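You operate a simulated robot arm through the tools that you are given. There is no shell and no other tool. Be economical: measure what you need, move in short steps, check, and stop when the job is done.

Carry out the task below with a simulated two-armed robot. There is one attempt and no reset: what you move stays moved.

JOB
On the open end of the bench with the blue door, fold the grey cloth in half, so that its two short edges meet.
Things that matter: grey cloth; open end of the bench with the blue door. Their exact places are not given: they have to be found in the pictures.

The check looks at the end state, three seconds after you hand in, the way a careful person would. Anything else that was tipped, shoved, dropped, spilled or broken makes it a failure. Flat cloth is picked up by pressing the open fingertips on it (5 to 10 N) and closing them slowly along it; thin cloth reads only 2 to 8 mm in the jaws.

ROBOT AND FRAMES
Two 7-joint arms with two-finger parallel grippers on one trunk, on a base that drives. Base frame: it is fixed to the floor where the robot stands at the start and does not move with it; the origin is under the middle of the robot, x ahead of it, y to its left, z up. Units: m, rad, N and s.
The left shoulder is at the start at [0.07, 0.163, 1.195], the right one opposite. Places, roughly: open end of the bench with the blue door [0.6, -0.2, 0.9]. Payload 3.43 kg a hand.
The TCP of each hand is the grasp point between the finger pads, 0.034 m short of the fingertips. In the tool frame z runs along the fingers and y along their closing line. The gripper opens to 0.128 m. The fingers are 0.024 m wide and 0.012 m thick; the gripper's body (0.048 by 0.13 m) begins 0.096 m behind the TCP.
Orientation is told as [roll, pitch, yaw] about the base's x, y, z axes, in that order, counted from this pose: with the fingers straight down and closing along the base's y, the tool's x points along the base's -x, its y along +y and its z along -z.

CONTROLS
- The arms move only by the tool jog_arm. It takes "left_rows", "right_rows" or both (then of equal length, played together; a hand with none holds still); each is a list of rows, each an object (a shift or turn left out is 0, a gripper value left out holds the last) with "dp": the shift along the base's x, y, z in m, a list of three; "dr": the turn, a rotation vector about the base's x, y, z in degrees, a list of three; "claw": the gripper command, from -1 (shut) to 1 (fully open), values between in proportion. In form: [{"dp": [dx, dy, dz], "dr": [rx, ry, rz], "claw": claw}, ...]. A call has 1 to 20 rows; each row is the pose to reach, as a shift and turn from the pose commanded when the call began. Each row takes 0.2 s and may step no farther than 0.05 m and 0.15 rad from the row before; otherwise, or with a gripper value out of range, the whole call is refused. Where a pose cannot be reached the arm comes as near as it can. A force on the tool above 40 N (or 10 N above the force at the start of the call, whichever is more), or a blocked arm, ends the call early, and 0.2 s more pass. Each finger travels about 0.153 m/s and halts on what it meets, pressing with about 41 N; the grip force reading is that of the motor and also rises with nothing between the fingers. The clock runs only during rows and for 0.2 s after the last one: add rows that repeat a pose to give the fingers time. The reply holds the time, the measured pose of the TCP, the force on the tool along the base axes, the opening and the grip force, in the units named above and with some noise, with the torque about the TCP (base axes, N m) and any sound that the robot's microphone picked up.
- Cameras (640 x 400 px; columns grow to the right, rows downward): "scene" is now at [0.1249, -0.0278, 1.4059]; the picture's right is [-0.34, -0.94, 0.00], its down [-0.69, 0.25, -0.67] and it looks along [0.63, -0.23, -0.74] (base axes); focal length 267 px, centre (320, 200). "left" rides on the left gripper at [0.076, 0.011, -0.16] in its tool frame; the picture's right is [-0.15, 0.99, 0.00], its down [-0.88, -0.13, -0.46] and it looks along [-0.45, -0.07, 0.89] (tool axes); focal length 234 px, centre (320, 200). "right" rides on the right gripper at [0.076, -0.011, -0.16] in its tool frame; the picture's right is [0.15, 0.99, 0.00], its down [-0.88, 0.13, -0.46] and it looks along [-0.45, 0.07, 0.89] (tool axes); focal length 234 px, centre (320, 200).
- snapshot(camera): a new picture of that camera. It takes no simulated time.
- move_column(by): slides the trunk up (or, below 0, down) by that many m; the arms and the scene camera ride with it, the base frame stays. It gives what a move gives, with no picture.
- base_move(legs): drives the robot by 1 to 6 legs, each [ahead, left, turn to the left] in m, m and rad, along the robot's own axes; the way and the turn of a leg run together, so that a leg with both is an arc; at most 1.5 m and 3.142 rad a leg. The arms and the cameras ride along, it lands a little off, and it stops where it bumps. It gives what a move gives.
- pan_tilt(pan, tilt): turns the head with the scene camera to pan (to the left, within 1.501 rad either way) and tilt (down, from -0.506 to 1.204), counted from straight ahead of the robot. It gives what a move gives.
- point_at(camera, pixels): for up to 12 pixels [column, row] of the newest picture of that camera ("zoom" is the newest enlarged one), the place [x, y, z] in the base frame of the surface seen there, good to about 0.002 m. It takes no simulated time.
- zoom(camera, box): a new picture of the part [left, top, right, bottom] of that camera's present view, enlarged. It takes no simulated time.
- finish_job(): hands the job in; it is judged then, once.

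Work in short steps. Measure before you move; look again where a grasp or a placing could have gone wrong, and mend it. You have 80 turns and 62 pictures in all, those below and enlarged ones among them. Open the grippers and draw the arms clear of the work before you hand the job in, unless the task says otherwise; then end with one line.

The tools are called after "Request:" by a JSON object that holds its "name" and its "arguments". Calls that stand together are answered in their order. jog_arm: Moves the arms, as the interface text tells. Its arguments: {"type":"object","properties":{"left_rows":{"type":"array"},"right_rows":{"type":"array"}},"required":[]} The other tools are called the same way: move_column (by) slides the trunk up or down; base_move (legs) drives the base; pan_tilt (pan, tilt) turns the head that bears the scene camera; snapshot (camera) takes a picture; point_at (camera, pixels) gives the place of the surface under pixels of a picture; zoom (camera, box) takes an enlarged picture of a part of a camera's view; finish_job () hands the job in.

At the start:

```text
time_s: 0.0
left_tool_pos: [0.723, 0.1265, 1.0847]
left_tcp_rot: [0.0, -0.001, 0.002]
left_force: [0.4, 0.8, -0.3]
left_moment: [-0.02, 0.0, 0.01]
left_gripper_width: 0.128
left_gripper_force: 0.1
right_tool_pos: [0.5022, -0.4811, 1.1433]
right_tcp_rot: [0.0, 0.0, 0.0]
right_force: [-0.8, -0.2, -0.3]
right_moment: [0.01, 0.03, 0.03]
right_gripper_width: 0.1278
right_gripper_force: 0.0
trunk travel left (down, up): [-0.675, 0.265]
robot x, y, heading: [-0.0007, -0.0028, -0.004]
head pan, tilt: [-0.349, 0.831]
```

scene: 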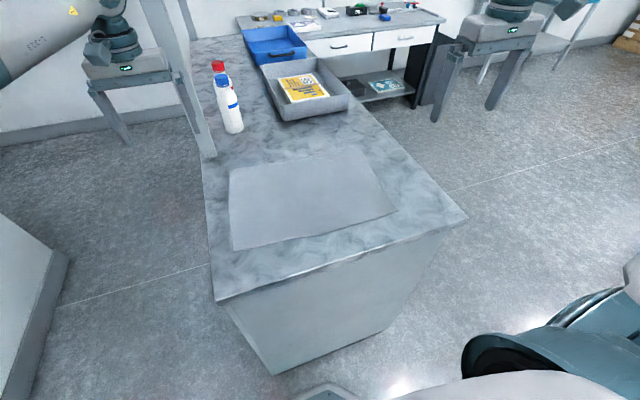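
right: 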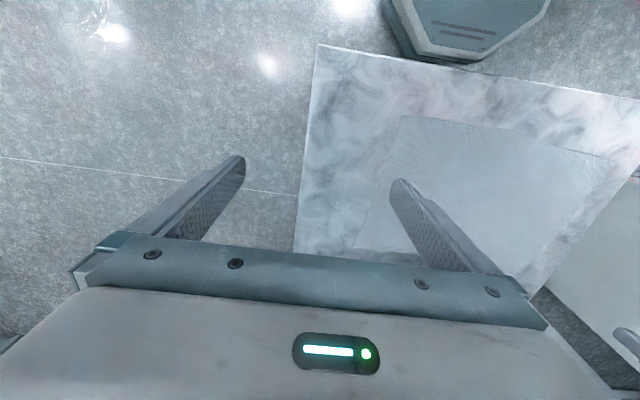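
left: 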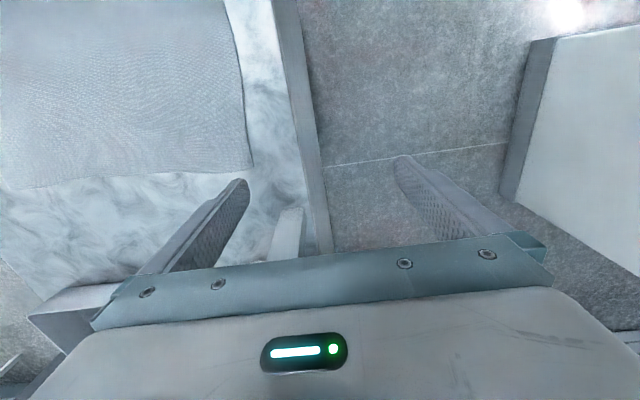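

The grey cloth lies with corners near (229,168), (358,148), (397,211), (232,250) in the scene picture. I measure those and the bench edges.

Request:
{"name": "point_at", "arguments": {"camera": "scene", "pixels": [[231, 170], [357, 149], [394, 210], [234, 248], [290, 200], [216, 297], [465, 216], [208, 160], [222, 230], [340, 310], [300, 255], [400, 180]]}}

Request:
{"name": "zoom", "arguments": {"camera": "scene", "box": [200, 130, 420, 268]}}

```text
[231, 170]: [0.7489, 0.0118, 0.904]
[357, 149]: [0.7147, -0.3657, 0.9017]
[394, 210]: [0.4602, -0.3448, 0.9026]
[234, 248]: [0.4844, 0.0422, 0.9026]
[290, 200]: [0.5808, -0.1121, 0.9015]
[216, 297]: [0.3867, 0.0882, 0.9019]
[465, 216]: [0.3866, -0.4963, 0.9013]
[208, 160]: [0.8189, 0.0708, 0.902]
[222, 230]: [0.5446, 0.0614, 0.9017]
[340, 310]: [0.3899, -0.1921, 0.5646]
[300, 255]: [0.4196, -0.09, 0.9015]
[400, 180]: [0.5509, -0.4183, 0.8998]
```

```text
2.90 times, centred on (310, 199) of scene
```

zoom: 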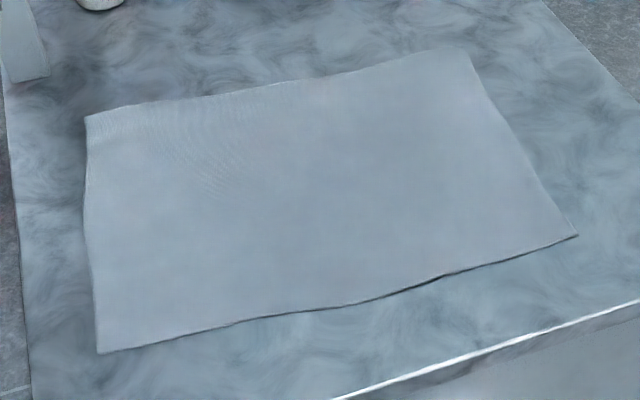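

The cloth is about 0.385 m along y by 0.26 m along x, so its short edges run along x. Standing at the bench's left side and facing -y would put both short edges squarely within two-hand reach, so I check the free floor on both sides.

Request:
{"name": "pan_tilt", "arguments": {"pan": 0.7, "tilt": 0.7}}

Request:
{"name": "snapshot", "arguments": {"camera": "scene"}}

```text
time_s: 1.3
left_tool_pos: [0.7231, 0.1266, 1.0844]
left_tcp_rot: [-0.001, 0.0, 0.003]
left_force: [0.3, -0.3, -0.9]
left_moment: [-0.03, 0.01, -0.01]
left_gripper_width: 0.128
left_gripper_force: 0.1
right_tool_pos: [0.5021, -0.4825, 1.1441]
right_tcp_rot: [-0.001, 0.0, -0.001]
right_force: [0.4, 0.7, -0.9]
right_moment: [0.05, 0.01, 0.04]
right_gripper_width: 0.128
right_gripper_force: 0.0
trunk travel left (down, up): [-0.675, 0.265]
robot x, y, heading: [0.0001, 0.0003, -0.001]
head pan, tilt: [0.7, 0.7]
```

```text
57 pictures are left
```

scene: 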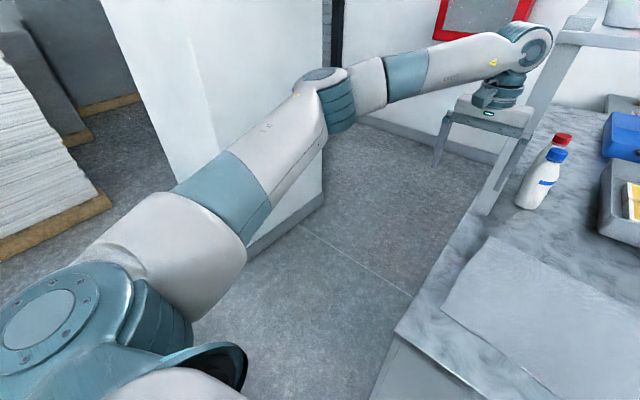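

That arm is my own left arm. I measure the free floor between the bench's left side and the white cabinet.

Request:
{"name": "point_at", "arguments": {"camera": "scene", "pixels": [[322, 200], [262, 245], [400, 300], [360, 160], [435, 175], [375, 385], [400, 325], [440, 260], [300, 320], [540, 180], [280, 175], [420, 110]]}}

Request:
{"name": "pan_tilt", "arguments": {"pan": -1.1, "tilt": 0.7}}

Request:
{"name": "snapshot", "arguments": {"camera": "scene"}}

```text
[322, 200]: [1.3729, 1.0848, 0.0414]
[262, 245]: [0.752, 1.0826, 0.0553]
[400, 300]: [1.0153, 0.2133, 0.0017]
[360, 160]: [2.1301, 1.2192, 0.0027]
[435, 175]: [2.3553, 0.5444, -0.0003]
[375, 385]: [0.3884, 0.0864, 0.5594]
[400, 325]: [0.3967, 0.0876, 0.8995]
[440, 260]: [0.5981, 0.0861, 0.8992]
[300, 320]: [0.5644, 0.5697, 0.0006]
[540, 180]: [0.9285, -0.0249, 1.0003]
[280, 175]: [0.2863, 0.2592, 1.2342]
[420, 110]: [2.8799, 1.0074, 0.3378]
```

```text
time_s: 3.1
left_tool_pos: [0.7228, 0.1259, 1.0842]
left_tcp_rot: [0.0, 0.0, 0.002]
left_force: [-0.3, -0.3, -0.1]
left_moment: [-0.02, 0.02, -0.05]
left_gripper_width: 0.128
left_gripper_force: 0.1
right_tool_pos: [0.5021, -0.4813, 1.1435]
right_tcp_rot: [-0.002, 0.0, 0.001]
right_force: [-0.5, 0.1, 0.1]
right_moment: [0.02, -0.01, 0.05]
right_gripper_width: 0.1281
right_gripper_force: 0.0
trunk travel left (down, up): [-0.675, 0.265]
robot x, y, heading: [0.0003, 0.0008, -0.005]
head pan, tilt: [-1.1, 0.7]
```

```text
56 pictures are left
```

scene: 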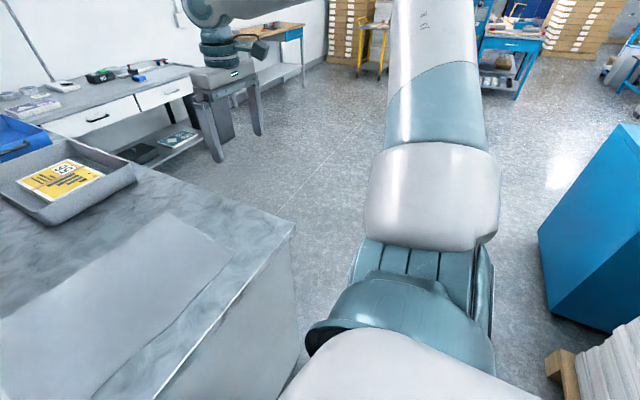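

The left aisle is about 1.0 m wide (bench side y=0.087, cabinet y=1.08). I measure my base's footprint, the grey octagon in the right camera at about (470,40).

Request:
{"name": "point_at", "arguments": {"camera": "right", "pixels": [[388, 12], [412, 56], [470, 60], [520, 30], [470, 30], [450, 5]]}}

Request:
{"name": "pan_tilt", "arguments": {"pan": 0.0, "tilt": 1.2}}

Request:
{"name": "snapshot", "arguments": {"camera": "scene"}}

```text
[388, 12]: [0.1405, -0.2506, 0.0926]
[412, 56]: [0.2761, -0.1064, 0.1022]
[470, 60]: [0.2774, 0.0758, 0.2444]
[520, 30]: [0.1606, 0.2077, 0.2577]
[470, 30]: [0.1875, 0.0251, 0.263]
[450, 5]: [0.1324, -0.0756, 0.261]
```

```text
time_s: 4.4
left_tool_pos: [0.7237, 0.1283, 1.085]
left_tcp_rot: [0.0, 0.001, 0.003]
left_force: [-0.5, 0.5, -0.4]
left_moment: [0.01, 0.01, 0.02]
left_gripper_width: 0.1281
left_gripper_force: 0.0
right_tool_pos: [0.5013, -0.4824, 1.1433]
right_tcp_rot: [-0.001, 0.0, -0.001]
right_force: [-0.2, -0.1, 0.1]
right_moment: [0.0, 0.03, 0.01]
right_gripper_width: 0.1282
right_gripper_force: 0.1
trunk travel left (down, up): [-0.675, 0.265]
robot x, y, heading: [0.001, -0.0005, -0.001]
head pan, tilt: [0.0, 1.201]
```

```text
55 pictures are left
```

scene: 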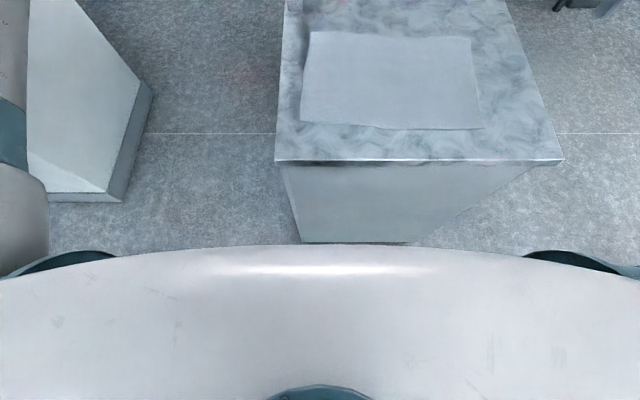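

The base is an octagon with a radius of about 0.28 m. I check the cabinet's near foot at (125,200), then raise the trunk so the arms clear everything.

Request:
{"name": "point_at", "arguments": {"camera": "scene", "pixels": [[122, 198], [150, 95], [60, 198], [105, 188], [135, 80], [70, 10]]}}

Request:
{"name": "move_column", "arguments": {"by": 0.25}}

```text
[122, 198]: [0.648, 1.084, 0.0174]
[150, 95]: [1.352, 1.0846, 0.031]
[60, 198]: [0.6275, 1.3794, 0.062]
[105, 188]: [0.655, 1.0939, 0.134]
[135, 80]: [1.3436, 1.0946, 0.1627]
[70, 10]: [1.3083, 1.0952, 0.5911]
```

```text
time_s: 7.0
left_tool_pos: [0.7227, 0.127, 1.3345]
left_tcp_rot: [-0.001, -0.001, 0.0]
left_force: [0.6, -0.3, -0.1]
left_moment: [0.0, 0.03, 0.03]
left_gripper_width: 0.1281
left_gripper_force: 0.1
right_tool_pos: [0.5011, -0.4819, 1.3936]
right_tcp_rot: [-0.002, 0.0, 0.0]
right_force: [-0.8, 0.8, -0.7]
right_moment: [0.02, 0.02, -0.01]
right_gripper_width: 0.128
right_gripper_force: 0.1
trunk travel left (down, up): [-0.925, 0.015]
robot x, y, heading: [-0.0034, -0.001, 0.006]
head pan, tilt: [0.0, 1.201]
```

The aisle is clear. I drive left, then ahead, then turn right, aiming for (0.65, 0.48) with heading about -1.647 so I line up with the cloth's long axis.

Request:
{"name": "base_move", "arguments": {"legs": [[0, 0.5, 0], [0.65, 0, 0], [0, 0, -1.65]]}}

Request:
{"name": "pan_tilt", "arguments": {"pan": 0.0, "tilt": 1.1}}

Request:
{"name": "snapshot", "arguments": {"camera": "scene"}}

```text
time_s: 15.2
left_tool_pos: [1.2925, 0.1482, 1.3378]
left_tcp_rot: [0.018, 0.013, -0.688]
left_force: [0.0, 22.8, 6.4]
left_moment: [-0.4, 0.22, -0.83]
left_gripper_width: 0.1179
left_gripper_force: 0.0
right_tool_pos: [0.7351, -0.1908, 1.3946]
right_tcp_rot: [-0.002, -0.001, -0.685]
right_force: [0.0, 0.0, -0.8]
right_moment: [0.02, 0.0, 0.04]
right_gripper_width: 0.1281
right_gripper_force: 0.0
trunk travel left (down, up): [-0.925, 0.015]
robot x, y, heading: [0.6494, 0.4966, -0.685]
head pan, tilt: [0.0, 1.201]
stopped in leg 3: the force on the tool passed its limit (the readings are from after the stop); the commanded pose is now the measured one
```

```text
time_s: 15.8
left_tool_pos: [1.2938, 0.1492, 1.3376]
left_tcp_rot: [0.012, 0.014, -0.687]
left_force: [0.5, 19.1, 3.5]
left_moment: [-0.25, 0.13, -0.7]
left_gripper_width: 0.1193
left_gripper_force: 0.1
right_tool_pos: [0.7356, -0.1889, 1.3956]
right_tcp_rot: [-0.003, -0.002, -0.685]
right_force: [0.0, 0.2, 0.0]
right_moment: [0.03, 0.02, -0.02]
right_gripper_width: 0.1276
right_gripper_force: 0.0
trunk travel left (down, up): [-0.925, 0.015]
robot x, y, heading: [0.6511, 0.4931, -0.689]
head pan, tilt: [0.0, 1.1]
```

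```text
54 pictures are left
```

scene: 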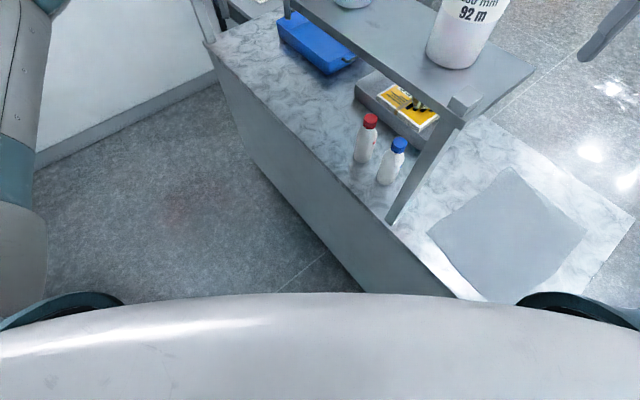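

There is an overhead shelf over the bench, and my left gripper touched it. I turn back a little to release the contact, then look.

Request:
{"name": "base_move", "arguments": {"legs": [[0, 0, 0.3]]}}

Request:
{"name": "pan_tilt", "arguments": {"pan": 0.0, "tilt": 0.6}}

Request:
{"name": "snapshot", "arguments": {"camera": "scene"}}

Request:
{"name": "snapshot", "arguments": {"camera": "left"}}

```text
time_s: 17.2
left_tool_pos: [1.369, 0.3489, 1.3361]
left_tcp_rot: [0.015, 0.012, -0.388]
left_force: [0.3, 0.5, -0.7]
left_moment: [0.0, 0.04, -0.02]
left_gripper_width: 0.1281
left_gripper_force: 0.0
right_tool_pos: [0.9358, -0.1386, 1.394]
right_tcp_rot: [-0.002, 0.002, -0.387]
right_force: [0.1, 0.7, -0.9]
right_moment: [-0.02, -0.03, -0.02]
right_gripper_width: 0.1279
right_gripper_force: 0.0
trunk travel left (down, up): [-0.925, 0.015]
robot x, y, heading: [0.6507, 0.4992, -0.382]
head pan, tilt: [0.0, 1.1]
```

```text
time_s: 18.1
left_tool_pos: [1.3701, 0.3478, 1.3349]
left_tcp_rot: [0.014, 0.013, -0.389]
left_force: [1.0, -1.0, -0.3]
left_moment: [0.0, -0.02, 0.0]
left_gripper_width: 0.128
left_gripper_force: 0.1
right_tool_pos: [0.9351, -0.139, 1.3938]
right_tcp_rot: [-0.002, 0.0, -0.386]
right_force: [-0.8, 0.0, -0.3]
right_moment: [0.0, -0.01, 0.02]
right_gripper_width: 0.1279
right_gripper_force: 0.0
trunk travel left (down, up): [-0.925, 0.015]
robot x, y, heading: [0.6541, 0.4986, -0.384]
head pan, tilt: [0.0, 0.6]
```

```text
53 pictures are left
```

scene: 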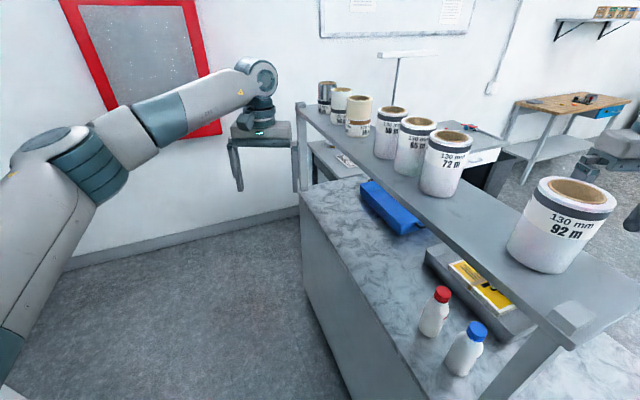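

```text
52 pictures are left
```

left: 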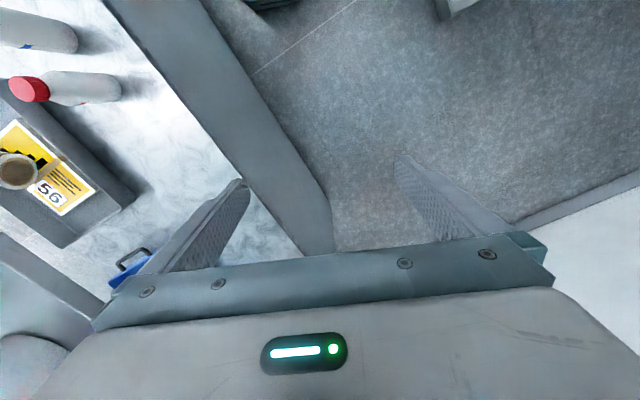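

All rolls on the shelf are still standing. I measure the shelf and rolls, since my right hand is near them too.

Request:
{"name": "point_at", "arguments": {"camera": "scene", "pixels": [[570, 310], [560, 340], [630, 290], [300, 115], [540, 225], [570, 195], [605, 210], [445, 140], [545, 265], [590, 170], [632, 215], [505, 370]]}}

Request:
{"name": "snapshot", "arguments": {"camera": "right"}}

```text
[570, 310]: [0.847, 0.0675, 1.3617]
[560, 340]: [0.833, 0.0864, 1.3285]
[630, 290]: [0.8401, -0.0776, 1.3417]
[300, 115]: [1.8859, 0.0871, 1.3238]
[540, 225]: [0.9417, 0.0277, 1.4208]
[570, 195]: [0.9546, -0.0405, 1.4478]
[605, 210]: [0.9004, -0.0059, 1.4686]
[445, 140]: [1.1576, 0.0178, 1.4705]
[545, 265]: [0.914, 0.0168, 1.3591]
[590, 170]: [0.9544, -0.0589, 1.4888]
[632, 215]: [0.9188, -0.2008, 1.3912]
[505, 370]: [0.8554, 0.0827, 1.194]
```

```text
51 pictures are left
```

right: 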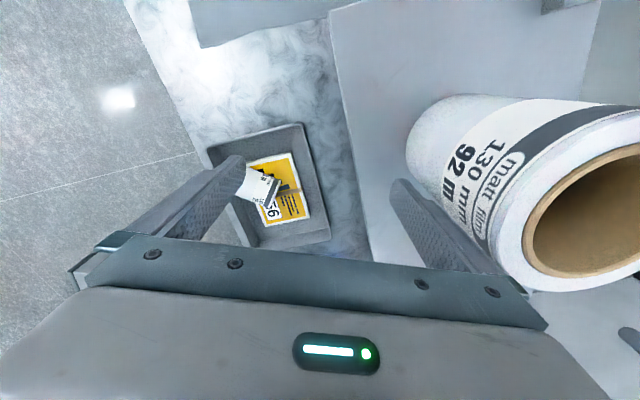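

I need to know whether a roll was disturbed during the drive. I zoom on the shelf and on the tray.

Request:
{"name": "zoom", "arguments": {"camera": "scene", "box": [290, 70, 640, 289]}}

Request:
{"name": "zoom", "arguments": {"camera": "right", "box": [200, 110, 350, 204]}}

Request:
{"name": "point_at", "arguments": {"camera": "scene", "pixels": [[327, 84], [342, 92], [359, 100], [391, 112], [417, 125], [448, 138], [568, 192], [444, 190], [538, 268]]}}

Request:
{"name": "point_at", "arguments": {"camera": "right", "pixels": [[262, 188], [290, 195], [290, 140], [400, 200], [420, 150], [345, 100], [560, 120], [640, 150], [530, 230]]}}

```text
1.83 times, centred on (465, 180) of scene
```

zoom: 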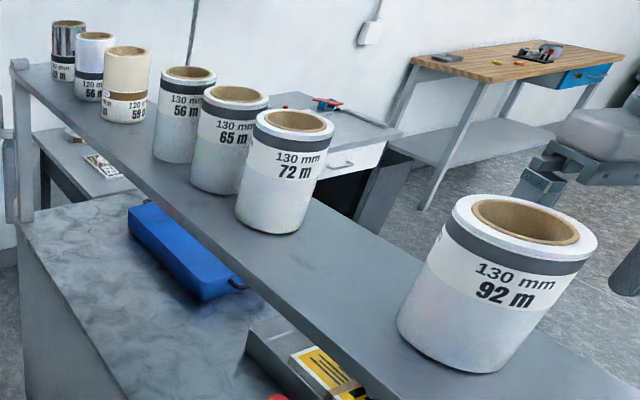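

```text
4.26 times, centred on (275, 157) of right
```

zoom: 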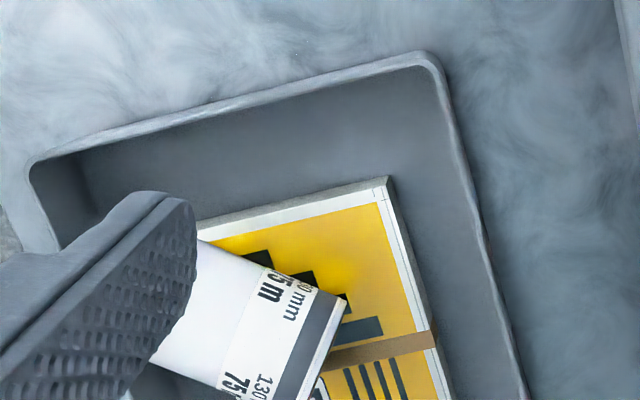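

```text
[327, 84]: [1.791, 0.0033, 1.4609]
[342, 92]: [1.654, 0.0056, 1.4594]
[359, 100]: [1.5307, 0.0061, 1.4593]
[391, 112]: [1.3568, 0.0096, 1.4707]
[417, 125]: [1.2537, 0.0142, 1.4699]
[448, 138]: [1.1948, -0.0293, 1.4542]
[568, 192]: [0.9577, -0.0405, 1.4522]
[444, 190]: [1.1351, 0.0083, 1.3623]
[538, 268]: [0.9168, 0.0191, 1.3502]
```

```text
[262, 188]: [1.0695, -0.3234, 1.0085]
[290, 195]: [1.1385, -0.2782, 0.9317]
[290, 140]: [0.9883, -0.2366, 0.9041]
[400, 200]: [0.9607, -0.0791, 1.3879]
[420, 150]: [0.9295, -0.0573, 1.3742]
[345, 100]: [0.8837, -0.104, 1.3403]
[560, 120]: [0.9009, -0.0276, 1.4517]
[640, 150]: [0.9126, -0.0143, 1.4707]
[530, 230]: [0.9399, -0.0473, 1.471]
```

I knocked a "75 m" roll off the shelf: it now lies in the tray at about (1.07,-0.32,1.0), and it was not there in the first picture. That has to be mended. First I lift both hands straight up, clear of the rolls.

Request:
{"name": "jog_arm", "arguments": {"right_rows": [{"dp": [0, 0, 0.05]}, {"dp": [0, 0, 0.1]}, {"dp": [0, 0, 0.15]}, {"dp": [0, 0, 0.2]}, {"dp": [0, 0, 0.23]}], "left_rows": [{"dp": [0, 0, 0.05]}, {"dp": [0, 0, 0.1]}, {"dp": [0, 0, 0.15]}, {"dp": [0, 0, 0.2]}, {"dp": [0, 0, 0.25]}]}}

Request:
{"name": "snapshot", "arguments": {"camera": "right"}}

Request:
{"name": "pan_tilt", "arguments": {"pan": -0.5, "tilt": 0.6}}

Request:
{"name": "snapshot", "arguments": {"camera": "scene"}}

```text
time_s: 19.3
left_tool_pos: [1.3635, 0.3472, 1.5917]
left_tcp_rot: [0.014, 0.009, -0.39]
left_force: [0.7, 0.1, 0.1]
left_moment: [0.02, 0.01, 0.0]
left_gripper_width: 0.1281
left_gripper_force: 0.1
right_tool_pos: [0.9334, -0.1398, 1.6232]
right_tcp_rot: [0.0, -0.002, -0.386]
right_force: [-0.2, -0.6, -0.4]
right_moment: [0.01, -0.03, 0.0]
right_gripper_width: 0.1281
right_gripper_force: 0.1
trunk travel left (down, up): [-0.925, 0.015]
robot x, y, heading: [0.6554, 0.4948, -0.388]
head pan, tilt: [0.0, 0.6]
```

```text
48 pictures are left
```

right: 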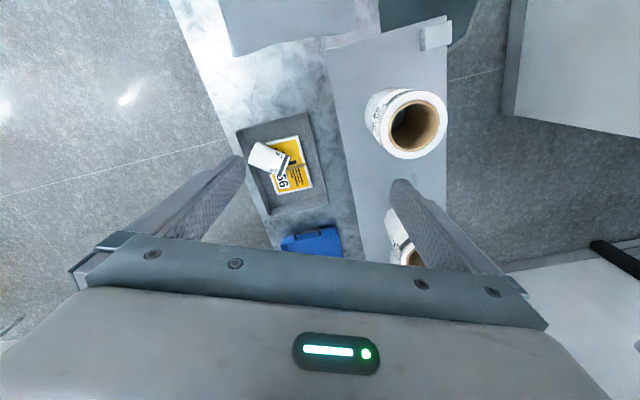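

```text
time_s: 20.2
left_tool_pos: [1.3695, 0.3481, 1.587]
left_tcp_rot: [0.013, 0.014, -0.389]
left_force: [-0.3, 0.5, 0.4]
left_moment: [-0.01, 0.01, 0.02]
left_gripper_width: 0.1278
left_gripper_force: 0.0
right_tool_pos: [0.9395, -0.1392, 1.6219]
right_tcp_rot: [-0.001, -0.001, -0.388]
right_force: [-0.3, -0.4, 0.0]
right_moment: [0.03, -0.01, 0.02]
right_gripper_width: 0.1278
right_gripper_force: 0.1
trunk travel left (down, up): [-0.925, 0.015]
robot x, y, heading: [0.6533, 0.4981, -0.383]
head pan, tilt: [-0.499, 0.6]
```

```text
47 pictures are left
```

scene: 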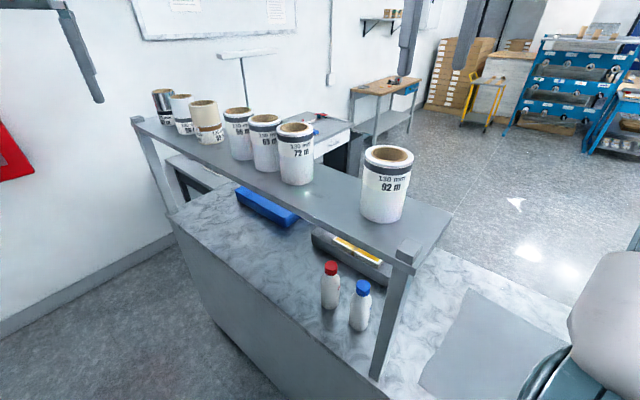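

From this view I measure the rims of the 72 m and 92 m rolls and of the others, plus the fallen roll and the tray.

Request:
{"name": "point_at", "arguments": {"camera": "scene", "pixels": [[279, 128], [312, 128], [296, 136], [296, 124], [367, 153], [411, 157], [388, 164], [388, 148], [265, 127], [240, 117], [298, 184], [382, 221]]}}

Request:
{"name": "zoom", "arguments": {"camera": "right", "box": [220, 100, 348, 180]}}

Request:
{"name": "point_at", "arguments": {"camera": "right", "pixels": [[268, 158], [255, 150], [282, 168], [277, 150], [262, 168], [310, 160], [240, 135], [300, 115], [325, 200], [275, 212], [395, 155], [425, 95]]}}

```text
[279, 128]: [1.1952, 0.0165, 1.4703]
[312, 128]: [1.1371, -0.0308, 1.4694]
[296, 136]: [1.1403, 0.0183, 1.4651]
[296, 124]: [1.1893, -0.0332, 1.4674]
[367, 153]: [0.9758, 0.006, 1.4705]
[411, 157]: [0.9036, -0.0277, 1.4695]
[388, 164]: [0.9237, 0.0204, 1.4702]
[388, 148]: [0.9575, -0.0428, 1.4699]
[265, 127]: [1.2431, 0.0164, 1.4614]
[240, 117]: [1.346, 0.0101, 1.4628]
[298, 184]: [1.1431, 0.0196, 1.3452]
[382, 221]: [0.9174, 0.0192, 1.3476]
```

```text
5.00 times, centred on (284, 140) of right
```

zoom: 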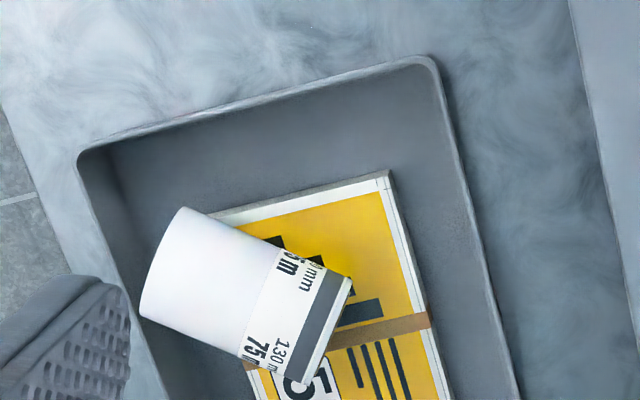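

```text
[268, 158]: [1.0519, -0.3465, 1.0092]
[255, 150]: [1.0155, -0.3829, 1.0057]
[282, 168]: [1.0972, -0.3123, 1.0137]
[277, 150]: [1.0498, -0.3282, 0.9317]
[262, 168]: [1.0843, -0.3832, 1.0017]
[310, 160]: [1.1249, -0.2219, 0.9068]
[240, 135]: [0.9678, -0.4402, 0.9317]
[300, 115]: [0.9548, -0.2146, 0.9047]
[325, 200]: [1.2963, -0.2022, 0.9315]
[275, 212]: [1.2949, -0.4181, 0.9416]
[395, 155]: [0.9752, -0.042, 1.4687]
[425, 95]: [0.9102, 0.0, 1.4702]
```

The 72 m roll stands at (1.166,-0.005) and the 92 m roll at (0.940,-0.010), so the 75 m roll's place is about (1.053,-0.007). I'll work from the open right side instead, so with hands high I drive back around the end of the bench.

Request:
{"name": "base_move", "arguments": {"legs": [[0, 0, 0.384], [-0.634, 0, 0], [0, -1.36, 0]]}}

Request:
{"name": "pan_tilt", "arguments": {"pan": 0.0, "tilt": 0.5}}

Request:
{"name": "snapshot", "arguments": {"camera": "scene"}}

```text
time_s: 31.4
left_tool_pos: [0.7182, -0.7576, 1.5871]
left_tcp_rot: [0.011, 0.013, -0.024]
left_force: [-0.9, -0.1, -0.5]
left_moment: [0.02, -0.05, -0.03]
left_gripper_width: 0.128
left_gripper_force: 0.0
right_tool_pos: [0.4901, -1.365, 1.6227]
right_tcp_rot: [-0.002, -0.003, -0.022]
right_force: [-0.3, -0.2, -0.5]
right_moment: [-0.03, -0.03, -0.02]
right_gripper_width: 0.1279
right_gripper_force: 0.1
trunk travel left (down, up): [-0.925, 0.015]
robot x, y, heading: [-0.0056, -0.8731, -0.02]
head pan, tilt: [-0.499, 0.6]
```

```text
time_s: 32.4
left_tool_pos: [0.7186, -0.7581, 1.5885]
left_tcp_rot: [0.014, 0.011, -0.021]
left_force: [0.8, -0.6, 0.1]
left_moment: [0.02, 0.01, 0.0]
left_gripper_width: 0.1283
left_gripper_force: 0.0
right_tool_pos: [0.4902, -1.3677, 1.6222]
right_tcp_rot: [0.0, 0.0, -0.02]
right_force: [0.8, 0.1, 0.0]
right_moment: [0.02, 0.01, 0.01]
right_gripper_width: 0.1278
right_gripper_force: 0.0
trunk travel left (down, up): [-0.925, 0.015]
robot x, y, heading: [-0.0027, -0.8758, -0.012]
head pan, tilt: [0.0, 0.499]
```

```text
45 pictures are left
```

scene: 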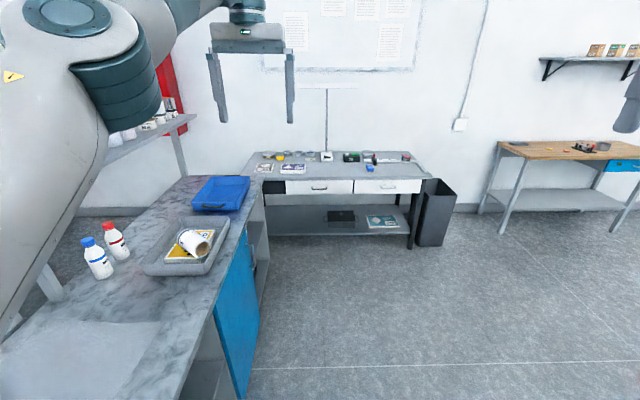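

The floor on this side is clear and the roll lies on the book at (195,242). I check that the blue door at (235,310) is flush with the bench before driving past it.

Request:
{"name": "point_at", "arguments": {"camera": "scene", "pixels": [[218, 320], [240, 390], [256, 300], [258, 335], [245, 240], [268, 205], [410, 245], [185, 390], [195, 240], [205, 245], [180, 238]]}}

Request:
{"name": "zoom", "arguments": {"camera": "scene", "box": [130, 170, 290, 400]}}

```text
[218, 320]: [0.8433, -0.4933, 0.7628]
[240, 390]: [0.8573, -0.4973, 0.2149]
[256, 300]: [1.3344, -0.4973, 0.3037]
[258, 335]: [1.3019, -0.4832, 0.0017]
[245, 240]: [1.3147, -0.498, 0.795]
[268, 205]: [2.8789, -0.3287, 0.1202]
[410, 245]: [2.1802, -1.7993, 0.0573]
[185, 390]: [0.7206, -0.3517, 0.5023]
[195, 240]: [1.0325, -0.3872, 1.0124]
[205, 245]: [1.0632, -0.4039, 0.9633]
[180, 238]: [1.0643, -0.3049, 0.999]
```

```text
1.74 times, centred on (210, 285) of scene
```

zoom: 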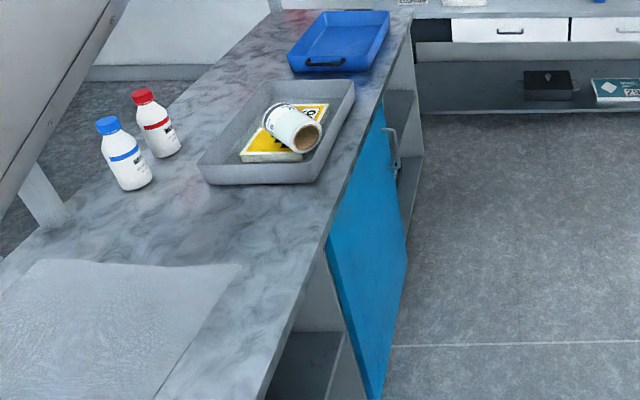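

The door is flush at y≈-0.497. I drive ahead alongside the bench and turn to face it.

Request:
{"name": "base_move", "arguments": {"legs": [[0.9, 0.02, 0.01], [0, 0, 1.571]]}}

Request:
{"name": "pan_tilt", "arguments": {"pan": -0.2, "tilt": 0.75}}

Request:
{"name": "snapshot", "arguments": {"camera": "scene"}}

```text
time_s: 40.9
left_tool_pos: [0.7974, -0.1445, 1.5872]
left_tcp_rot: [0.014, 0.012, 1.534]
left_force: [0.3, 0.4, -1.0]
left_moment: [-0.03, 0.03, -0.01]
left_gripper_width: 0.1282
left_gripper_force: 0.1
right_tool_pos: [1.4046, -0.3817, 1.623]
right_tcp_rot: [0.001, 0.0, 1.538]
right_force: [0.3, -0.6, -0.9]
right_moment: [0.02, 0.02, -0.04]
right_gripper_width: 0.1281
right_gripper_force: 0.0
trunk travel left (down, up): [-0.925, 0.015]
robot x, y, heading: [0.907, -0.8676, 1.539]
head pan, tilt: [0.0, 0.499]
```

```text
time_s: 41.7
left_tool_pos: [0.7969, -0.1443, 1.5897]
left_tcp_rot: [0.014, 0.011, 1.536]
left_force: [0.0, -1.0, 0.1]
left_moment: [-0.01, 0.0, -0.02]
left_gripper_width: 0.1282
left_gripper_force: 0.0
right_tool_pos: [1.403, -0.3825, 1.6227]
right_tcp_rot: [-0.001, 0.0, 1.536]
right_force: [0.8, 0.2, -0.4]
right_moment: [0.01, 0.01, 0.01]
right_gripper_width: 0.1279
right_gripper_force: 0.0
trunk travel left (down, up): [-0.925, 0.015]
robot x, y, heading: [0.903, -0.8689, 1.541]
head pan, tilt: [-0.201, 0.75]
```

```text
43 pictures are left
```

scene: 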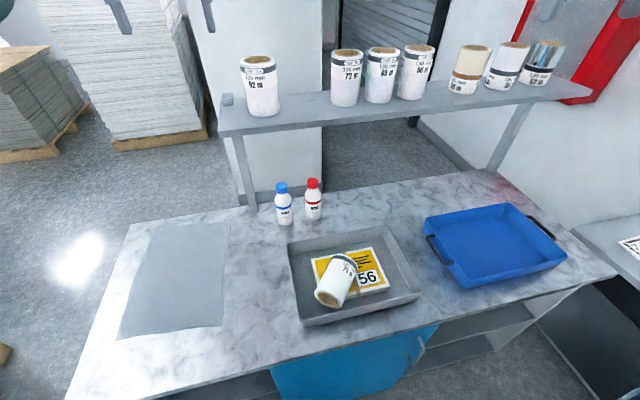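

Good view of everything. I zoom on the fallen roll to get its axis and ends.

Request:
{"name": "zoom", "arguments": {"camera": "scene", "box": [280, 225, 424, 315]}}

Request:
{"name": "point_at", "arguments": {"camera": "zoom", "pixels": [[220, 160], [240, 215], [290, 150], [180, 260], [310, 180], [260, 300], [155, 300], [245, 340], [205, 330], [250, 200], [460, 180], [340, 290]]}}

```text
4.44 times, centred on (352, 270) of scene
```

zoom: 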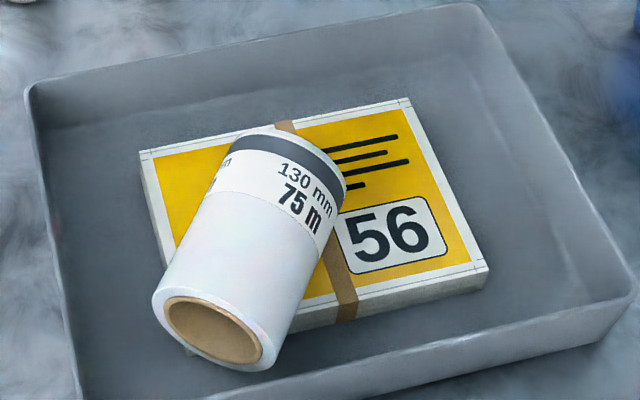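

```text
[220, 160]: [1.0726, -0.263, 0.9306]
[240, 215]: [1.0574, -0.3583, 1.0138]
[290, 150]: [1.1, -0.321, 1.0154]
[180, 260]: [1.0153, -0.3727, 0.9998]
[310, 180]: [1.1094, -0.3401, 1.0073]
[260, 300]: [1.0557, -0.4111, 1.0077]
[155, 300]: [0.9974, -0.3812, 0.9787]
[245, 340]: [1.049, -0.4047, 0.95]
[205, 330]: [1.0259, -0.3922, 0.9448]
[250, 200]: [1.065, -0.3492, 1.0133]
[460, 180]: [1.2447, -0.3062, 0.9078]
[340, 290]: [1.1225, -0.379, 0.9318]
```

I take more points along the two rims to pin down the axis.

Request:
{"name": "point_at", "arguments": {"camera": "zoom", "pixels": [[175, 290], [200, 292], [225, 303], [250, 320], [268, 345], [240, 140], [262, 134], [285, 138], [305, 146], [325, 160], [340, 180], [235, 230]]}}

```text
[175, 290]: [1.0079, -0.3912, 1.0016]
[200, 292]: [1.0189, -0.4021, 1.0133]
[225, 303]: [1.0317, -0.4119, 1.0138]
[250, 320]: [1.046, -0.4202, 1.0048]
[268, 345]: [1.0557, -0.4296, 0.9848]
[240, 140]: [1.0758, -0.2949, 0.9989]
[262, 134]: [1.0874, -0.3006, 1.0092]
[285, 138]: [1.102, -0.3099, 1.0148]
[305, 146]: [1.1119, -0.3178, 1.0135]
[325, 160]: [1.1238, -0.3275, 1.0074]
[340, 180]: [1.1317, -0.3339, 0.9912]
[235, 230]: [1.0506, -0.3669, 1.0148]
```

The roll lies with its axis at about 52° in the xy plane: base end at (1.027,-0.407), label end at (1.103,-0.312), centre about (1.065,-0.36,0.973), diameter about 0.083. I pull the left hand back from the shelf, move the right hand over the roll and turn it to match.

Request:
{"name": "jog_arm", "arguments": {"left_rows": [{"dp": [-0.02, -0.04, 0]}, {"dp": [-0.04, -0.08, 0]}, {"dp": [-0.06, -0.12, 0]}, {"dp": [-0.08, -0.16, 0]}, {"dp": [-0.1, -0.2, 0]}, {"dp": [-0.1, -0.2, 0]}, {"dp": [-0.1, -0.2, 0]}, {"dp": [-0.1, -0.2, 0]}, {"dp": [-0.1, -0.2, 0]}], "right_rows": [{"dp": [-0.04, 0, 0], "dr": [0, 0, -5]}, {"dp": [-0.08, 0, -0.02], "dr": [0, 0, -10]}, {"dp": [-0.12, 0.0, -0.04], "dr": [0, 0, -15]}, {"dp": [-0.16, 0, -0.06], "dr": [0, 0, -20]}, {"dp": [-0.2, 0.01, -0.08], "dr": [0, 0, -25]}, {"dp": [-0.24, 0.01, -0.1], "dr": [0, 0, -30]}, {"dp": [-0.28, 0.02, -0.12], "dr": [0, 0, -36]}, {"dp": [-0.32, 0.02, -0.14], "dr": [0, 0, -36]}, {"dp": [-0.338, 0.0225, -0.15], "dr": [0, 0, -36]}]}}

Request:
{"name": "move_column", "arguments": {"by": -0.2}}

Request:
{"name": "snapshot", "arguments": {"camera": "right"}}

```text
time_s: 43.7
left_tool_pos: [0.6961, -0.3425, 1.5877]
left_tcp_rot: [0.011, 0.011, 1.535]
left_force: [-0.3, 0.4, -0.9]
left_moment: [-0.06, 0.0, 0.01]
left_gripper_width: 0.1281
left_gripper_force: 0.0
right_tool_pos: [1.0617, -0.3554, 1.4726]
right_tcp_rot: [-0.002, 0.001, 0.907]
right_force: [0.0, 0.0, 0.5]
right_moment: [-0.02, 0.0, 0.03]
right_gripper_width: 0.128
right_gripper_force: 0.0
trunk travel left (down, up): [-0.925, 0.015]
robot x, y, heading: [0.9073, -0.8664, 1.535]
head pan, tilt: [-0.201, 0.75]
```

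```text
time_s: 45.9
left_tool_pos: [0.6967, -0.3439, 1.3875]
left_tcp_rot: [0.014, 0.012, 1.535]
left_force: [0.1, 0.2, 0.7]
left_moment: [0.0, 0.0, 0.01]
left_gripper_width: 0.1279
left_gripper_force: 0.1
right_tool_pos: [1.0627, -0.3576, 1.2734]
right_tcp_rot: [0.0, 0.001, 0.908]
right_force: [0.1, 0.0, 0.3]
right_moment: [0.02, 0.03, 0.0]
right_gripper_width: 0.1277
right_gripper_force: 0.0
trunk travel left (down, up): [-0.725, 0.215]
robot x, y, heading: [0.9028, -0.8703, 1.541]
head pan, tilt: [-0.201, 0.75]
```

```text
41 pictures are left
```

right: 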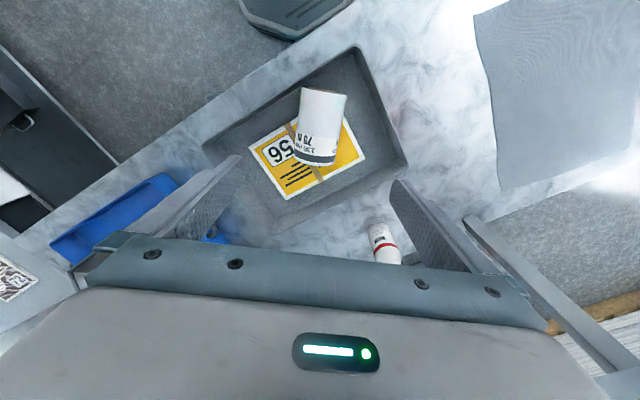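

The hand is lined up over the roll. I descend so that the fingers straddle it, with TCP z≈0.978 and tips just above the book top.

Request:
{"name": "jog_arm", "arguments": {"right_rows": [{"dp": [0, 0, -0.05]}, {"dp": [0, 0, -0.1]}, {"dp": [0, 0, -0.15]}, {"dp": [0, 0, -0.19]}, {"dp": [0, -0.001, -0.22]}, {"dp": [0, -0.001, -0.25]}, {"dp": [0, -0.001, -0.27]}, {"dp": [0, -0.001, -0.285]}, {"dp": [0, -0.001, -0.295]}, {"dp": [0, -0.001, -0.295]}]}}

Request:
{"name": "snapshot", "arguments": {"camera": "right"}}

```text
time_s: 48.1
left_tool_pos: [0.6973, -0.3436, 1.3863]
left_tcp_rot: [0.013, 0.013, 1.534]
left_force: [0.3, 0.1, -0.2]
left_moment: [0.01, 0.0, -0.01]
left_gripper_width: 0.1279
left_gripper_force: 0.0
right_tool_pos: [1.0851, -0.3663, 0.9887]
right_tcp_rot: [0.003, 0.001, 0.907]
right_force: [-0.7, 0.4, 0.3]
right_moment: [0.0, -0.01, 0.02]
right_gripper_width: 0.1282
right_gripper_force: 0.1
right hand out of reach, approached as far as the arm can: row 6, 7, 8, 9, 10
trunk travel left (down, up): [-0.725, 0.215]
robot x, y, heading: [0.9078, -0.8672, 1.539]
head pan, tilt: [-0.201, 0.75]
```

```text
40 pictures are left
```

right: 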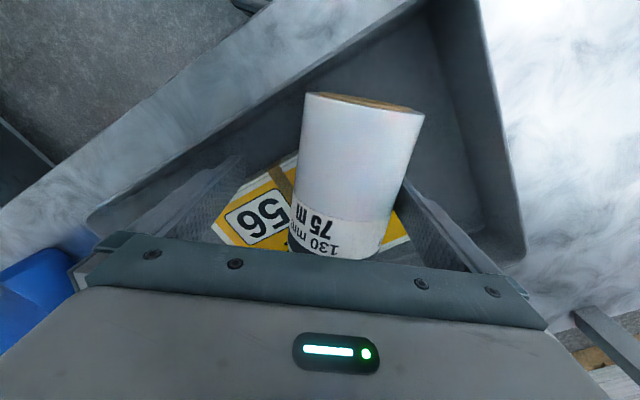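

The arm ran into its reach limit with the shoulder too high, and drifted to x=1.085. I go back up, lower the trunk, and check the pose.

Request:
{"name": "jog_arm", "arguments": {"right_rows": [{"dp": [0, 0, 0.05]}, {"dp": [0, 0, 0.1]}, {"dp": [0, 0, 0.15]}, {"dp": [0, 0, 0.2]}, {"dp": [0, 0, 0.2]}]}}

Request:
{"name": "move_column", "arguments": {"by": -0.14}}

```text
time_s: 49.3
left_tool_pos: [0.6981, -0.3418, 1.3875]
left_tcp_rot: [0.014, 0.015, 1.535]
left_force: [-0.2, 0.4, 0.4]
left_moment: [0.01, 0.01, -0.02]
left_gripper_width: 0.1281
left_gripper_force: 0.0
right_tool_pos: [1.0862, -0.3665, 1.191]
right_tcp_rot: [-0.002, 0.0, 0.906]
right_force: [0.5, 0.5, -0.2]
right_moment: [-0.02, 0.0, 0.01]
right_gripper_width: 0.1283
right_gripper_force: 0.0
trunk travel left (down, up): [-0.725, 0.215]
robot x, y, heading: [0.9047, -0.8656, 1.537]
head pan, tilt: [-0.201, 0.75]
```

```text
time_s: 50.9
left_tool_pos: [0.6971, -0.3441, 1.2467]
left_tcp_rot: [0.015, 0.014, 1.533]
left_force: [-0.4, 0.3, -0.7]
left_moment: [0.01, -0.02, 0.0]
left_gripper_width: 0.128
left_gripper_force: 0.2
right_tool_pos: [1.0869, -0.3673, 1.0522]
right_tcp_rot: [-0.001, 0.0, 0.908]
right_force: [-1.2, -0.7, -0.5]
right_moment: [-0.02, -0.01, -0.02]
right_gripper_width: 0.128
right_gripper_force: 0.0
trunk travel left (down, up): [-0.585, 0.355]
robot x, y, heading: [0.9067, -0.8698, 1.539]
head pan, tilt: [-0.201, 0.75]
```

Now TCP is at (1.0865,-0.367,1.052). I shift back over the roll's centre and descend to 0.977.

Request:
{"name": "jog_arm", "arguments": {"right_rows": [{"dp": [-0.011, 0.004, 0.004]}, {"dp": [-0.021, 0.007, 0.0]}, {"dp": [-0.021, 0.007, -0.025]}, {"dp": [-0.021, 0.007, -0.05]}, {"dp": [-0.021, 0.007, -0.065]}, {"dp": [-0.021, 0.007, -0.075]}, {"dp": [-0.021, 0.007, -0.075]}]}}

Request:
{"name": "snapshot", "arguments": {"camera": "right"}}

```text
time_s: 52.5
left_tool_pos: [0.6976, -0.3427, 1.2475]
left_tcp_rot: [0.014, 0.014, 1.533]
left_force: [-0.1, -0.3, 0.1]
left_moment: [-0.02, 0.0, 0.0]
left_gripper_width: 0.1283
left_gripper_force: 0.0
right_tool_pos: [1.064, -0.358, 0.9759]
right_tcp_rot: [0.0, -0.001, 0.908]
right_force: [0.3, -0.4, 0.1]
right_moment: [-0.02, -0.02, 0.0]
right_gripper_width: 0.1278
right_gripper_force: 0.0
trunk travel left (down, up): [-0.585, 0.355]
robot x, y, heading: [0.9073, -0.8703, 1.54]
head pan, tilt: [-0.201, 0.75]
```

```text
39 pictures are left
```

right: 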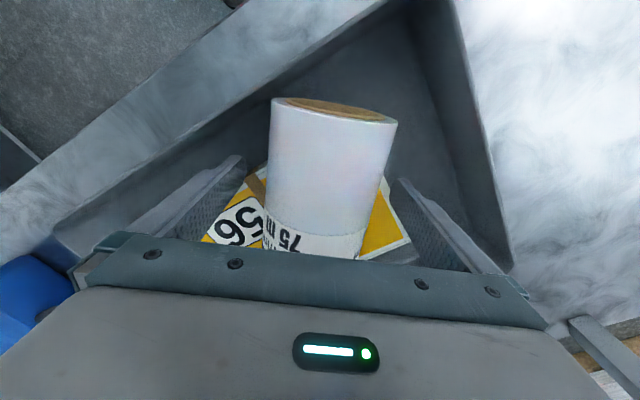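

The fingers straddle the roll. I close gently.

Request:
{"name": "jog_arm", "arguments": {"right_rows": [{"claw": 0.6}, {"claw": 0.45}, {"claw": 0.35}, {"claw": 0.25}, {"claw": 0.15}, {"claw": 0.0}, {"claw": -0.2}, {"claw": -0.2}]}}

```text
time_s: 54.3
left_tool_pos: [0.6973, -0.3436, 1.2477]
left_tcp_rot: [0.014, 0.012, 1.532]
left_force: [-0.5, 0.3, -0.3]
left_moment: [-0.03, 0.01, 0.0]
left_gripper_width: 0.1282
left_gripper_force: 0.0
right_tool_pos: [1.0642, -0.3602, 0.9772]
right_tcp_rot: [0.0, 0.0, 0.906]
right_force: [-0.2, 0.8, 0.6]
right_moment: [0.02, 0.04, -0.05]
right_gripper_width: 0.0801
right_gripper_force: 40.8
trunk travel left (down, up): [-0.585, 0.355]
robot x, y, heading: [0.9079, -0.866, 1.538]
head pan, tilt: [-0.201, 0.75]
```

Gripped at 0.080 m and 41 N. I lift with the trunk (straight up), then check.

Request:
{"name": "jog_arm", "arguments": {"right_rows": [{"dp": [0, 0, 0.02]}, {"dp": [0, 0, 0.05]}]}}

Request:
{"name": "move_column", "arguments": {"by": 0.25}}

Request:
{"name": "snapshot", "arguments": {"camera": "scene"}}

```text
time_s: 54.9
left_tool_pos: [0.6973, -0.3443, 1.248]
left_tcp_rot: [0.015, 0.013, 1.534]
left_force: [0.7, -0.5, 0.1]
left_moment: [0.05, 0.01, -0.01]
left_gripper_width: 0.1279
left_gripper_force: 0.1
right_tool_pos: [1.0663, -0.3599, 1.0257]
right_tcp_rot: [-0.001, 0.0, 0.909]
right_force: [-0.4, 0.4, -3.4]
right_moment: [0.03, 0.0, 0.0]
right_gripper_width: 0.08
right_gripper_force: 41.6
trunk travel left (down, up): [-0.585, 0.355]
robot x, y, heading: [0.9054, -0.8701, 1.536]
head pan, tilt: [-0.201, 0.75]
```

```text
time_s: 57.5
left_tool_pos: [0.6963, -0.3431, 1.4973]
left_tcp_rot: [0.014, 0.01, 1.534]
left_force: [0.6, -0.2, -0.6]
left_moment: [0.0, -0.01, -0.01]
left_gripper_width: 0.1281
left_gripper_force: 0.0
right_tool_pos: [1.0661, -0.3594, 1.274]
right_tcp_rot: [-0.003, 0.0, 0.908]
right_force: [-0.4, -0.8, -3.5]
right_moment: [-0.04, 0.0, -0.02]
right_gripper_width: 0.0799
right_gripper_force: 41.8
trunk travel left (down, up): [-0.835, 0.105]
robot x, y, heading: [0.9042, -0.8698, 1.538]
head pan, tilt: [-0.201, 0.75]
```

```text
38 pictures are left
```

scene: 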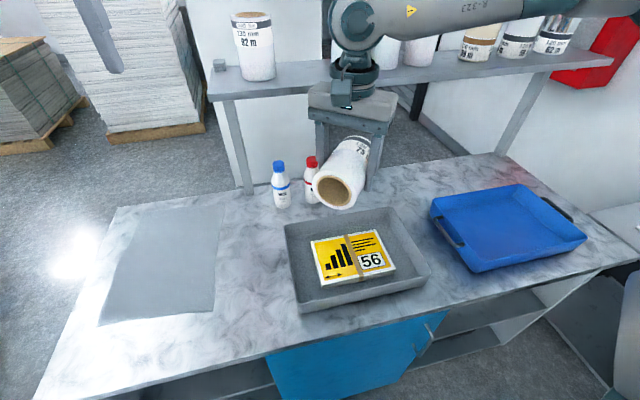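

The roll is held firmly. I check how near my forearm at (480,20) is to the shelf before raising further.

Request:
{"name": "point_at", "arguments": {"camera": "scene", "pixels": [[480, 20], [420, 20], [560, 8], [380, 20], [350, 30], [350, 80], [345, 105], [255, 60]]}}

```text
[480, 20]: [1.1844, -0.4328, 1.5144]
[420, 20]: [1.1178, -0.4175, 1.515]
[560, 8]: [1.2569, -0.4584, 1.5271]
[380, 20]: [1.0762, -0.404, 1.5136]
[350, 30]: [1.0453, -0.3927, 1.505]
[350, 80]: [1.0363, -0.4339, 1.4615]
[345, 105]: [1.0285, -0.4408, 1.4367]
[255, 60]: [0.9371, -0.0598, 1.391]
```

The forearm stays at y≈-0.43, clear of the shelf. I raise, move to x=1.053, and yaw by +38° so the roll's axis points along +y.

Request:
{"name": "jog_arm", "arguments": {"right_rows": [{"dp": [-0.002, 0, 0.03], "dr": [0, 0, 7]}, {"dp": [-0.004, 0.01, 0.06], "dr": [0, 0, 14]}, {"dp": [-0.006, 0.02, 0.1], "dr": [0, 0, 21]}, {"dp": [-0.009, 0.03, 0.14], "dr": [0, 0, 28]}, {"dp": [-0.011, 0.04, 0.17], "dr": [0, 0, 34]}, {"dp": [-0.013, 0.05, 0.2], "dr": [0, 0, 38]}, {"dp": [-0.013, 0.05, 0.2], "dr": [0, 0, 38]}]}}

```text
time_s: 59.1
left_tool_pos: [0.6975, -0.3433, 1.4967]
left_tcp_rot: [0.013, 0.013, 1.534]
left_force: [0.3, -0.9, 0.8]
left_moment: [0.01, 0.02, 0.02]
left_gripper_width: 0.128
left_gripper_force: 0.1
right_tool_pos: [1.102, -0.3356, 1.4617]
right_tcp_rot: [0.003, -0.001, 1.571]
right_force: [-0.3, -1.1, -3.3]
right_moment: [-0.01, 0.03, 0.01]
right_gripper_width: 0.0797
right_gripper_force: 41.4
right hand out of reach, approached as far as the arm can: row 3, 4, 5, 6, 7
trunk travel left (down, up): [-0.835, 0.105]
robot x, y, heading: [0.9026, -0.8667, 1.537]
head pan, tilt: [-0.201, 0.75]
```

Yaw is reached at (1.102,-0.336,1.462), with the arm at a folded limit. I now pitch the fingers up to +y by 90° about x while moving a little forward.

Request:
{"name": "jog_arm", "arguments": {"right_rows": [{"dp": [0, 0.01, 0], "dr": [8, 0, 0]}, {"dp": [0, 0.02, 0], "dr": [16, 0, 0]}, {"dp": [0, 0.03, 0], "dr": [24, 0, 0]}, {"dp": [0, 0.04, 0], "dr": [32, 0, 0]}, {"dp": [0, 0.05, 0], "dr": [40, 0, 0]}, {"dp": [0, 0.06, 0], "dr": [48, 0, 0]}, {"dp": [0, 0.07, 0], "dr": [56, 0, 0]}, {"dp": [0, 0.08, 0], "dr": [64, 0, 0]}, {"dp": [0, 0.09, 0], "dr": [72, 0, 0]}, {"dp": [0, 0.1, 0], "dr": [80, 0, 0]}, {"dp": [0, 0.1, 0], "dr": [88, 0, 0]}, {"dp": [0, 0.1, 0], "dr": [90, 0, 0]}, {"dp": [0, 0.1, 0], "dr": [90, 0, 0]}]}}

Request:
{"name": "snapshot", "arguments": {"camera": "scene"}}

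```text
time_s: 61.9
left_tool_pos: [0.6966, -0.343, 1.4961]
left_tcp_rot: [0.013, 0.012, 1.533]
left_force: [0.2, -0.1, -1.3]
left_moment: [-0.01, 0.01, -0.04]
left_gripper_width: 0.1278
left_gripper_force: 0.0
right_tool_pos: [1.1013, -0.2325, 1.4639]
right_tcp_rot: [2.652, -1.571, -1.08]
right_force: [0.4, -0.3, -2.6]
right_moment: [-0.02, 0.0, -0.01]
right_gripper_width: 0.0799
right_gripper_force: 41.0
trunk travel left (down, up): [-0.835, 0.105]
robot x, y, heading: [0.9077, -0.8671, 1.541]
head pan, tilt: [-0.201, 0.75]
```

```text
37 pictures are left
```

scene: 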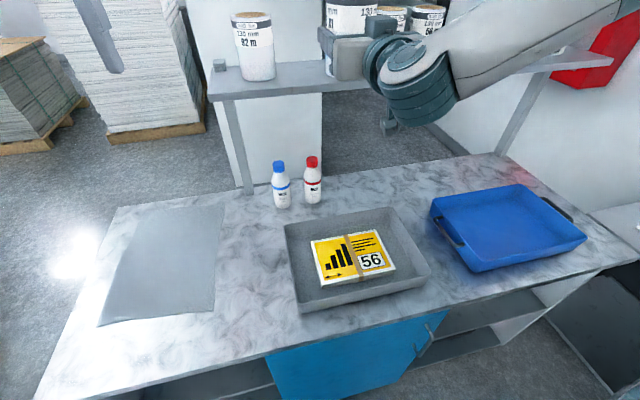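

The roll is upright now. I shift to x=1.055 and look from both cameras before going between the neighbours.

Request:
{"name": "jog_arm", "arguments": {"right_rows": [{"dp": [-0.02, 0, 0]}, {"dp": [-0.04, 0, 0]}, {"dp": [-0.0465, 0, 0]}, {"dp": [-0.0465, 0.03, 0]}, {"dp": [-0.0465, 0.05, 0]}, {"dp": [-0.0465, 0.05, 0]}]}}

Request:
{"name": "pan_tilt", "arguments": {"pan": -0.2, "tilt": 0.3}}

Request:
{"name": "snapshot", "arguments": {"camera": "scene"}}

Request:
{"name": "snapshot", "arguments": {"camera": "right"}}

```text
time_s: 63.3
left_tool_pos: [0.6971, -0.3442, 1.497]
left_tcp_rot: [0.015, 0.013, 1.534]
left_force: [0.1, -0.4, 1.2]
left_moment: [0.04, 0.01, -0.01]
left_gripper_width: 0.128
left_gripper_force: 0.1
right_tool_pos: [1.0539, -0.1843, 1.4644]
right_tcp_rot: [-2.512, -1.57, -2.202]
right_force: [-0.6, 0.3, -2.6]
right_moment: [-0.04, -0.02, -0.02]
right_gripper_width: 0.0799
right_gripper_force: 40.9
trunk travel left (down, up): [-0.835, 0.105]
robot x, y, heading: [0.9024, -0.8704, 1.534]
head pan, tilt: [-0.201, 0.75]
```

```text
time_s: 64.2
left_tool_pos: [0.6976, -0.3424, 1.4972]
left_tcp_rot: [0.013, 0.014, 1.534]
left_force: [0.1, 0.0, -0.2]
left_moment: [-0.01, -0.03, -0.01]
left_gripper_width: 0.1281
left_gripper_force: 0.1
right_tool_pos: [1.0542, -0.1835, 1.4641]
right_tcp_rot: [-0.607, -1.571, 2.18]
right_force: [-0.2, 0.1, -3.8]
right_moment: [-0.02, 0.01, 0.02]
right_gripper_width: 0.0799
right_gripper_force: 40.8
trunk travel left (down, up): [-0.835, 0.105]
robot x, y, heading: [0.9097, -0.8696, 1.537]
head pan, tilt: [-0.201, 0.3]
```

```text
36 pictures are left
```

scene: 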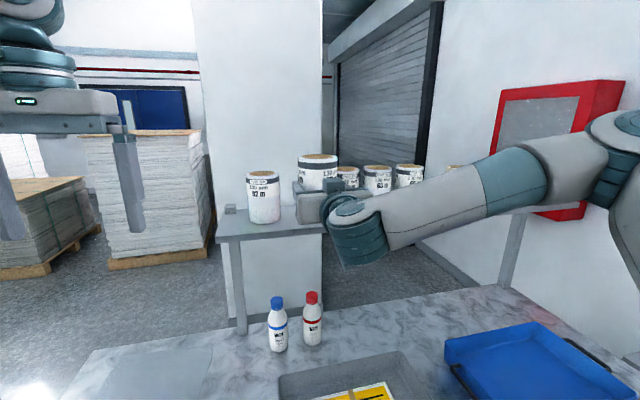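

```text
35 pictures are left
```

right: 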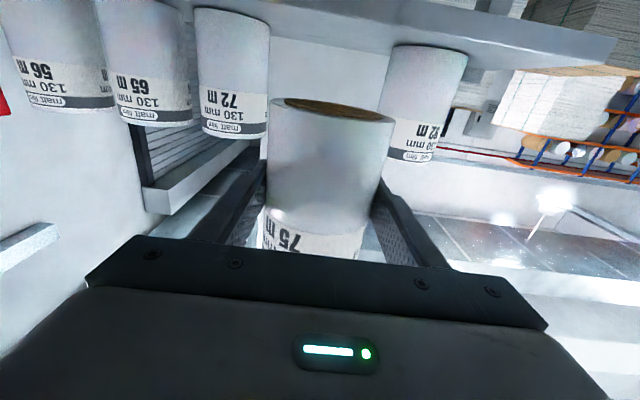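

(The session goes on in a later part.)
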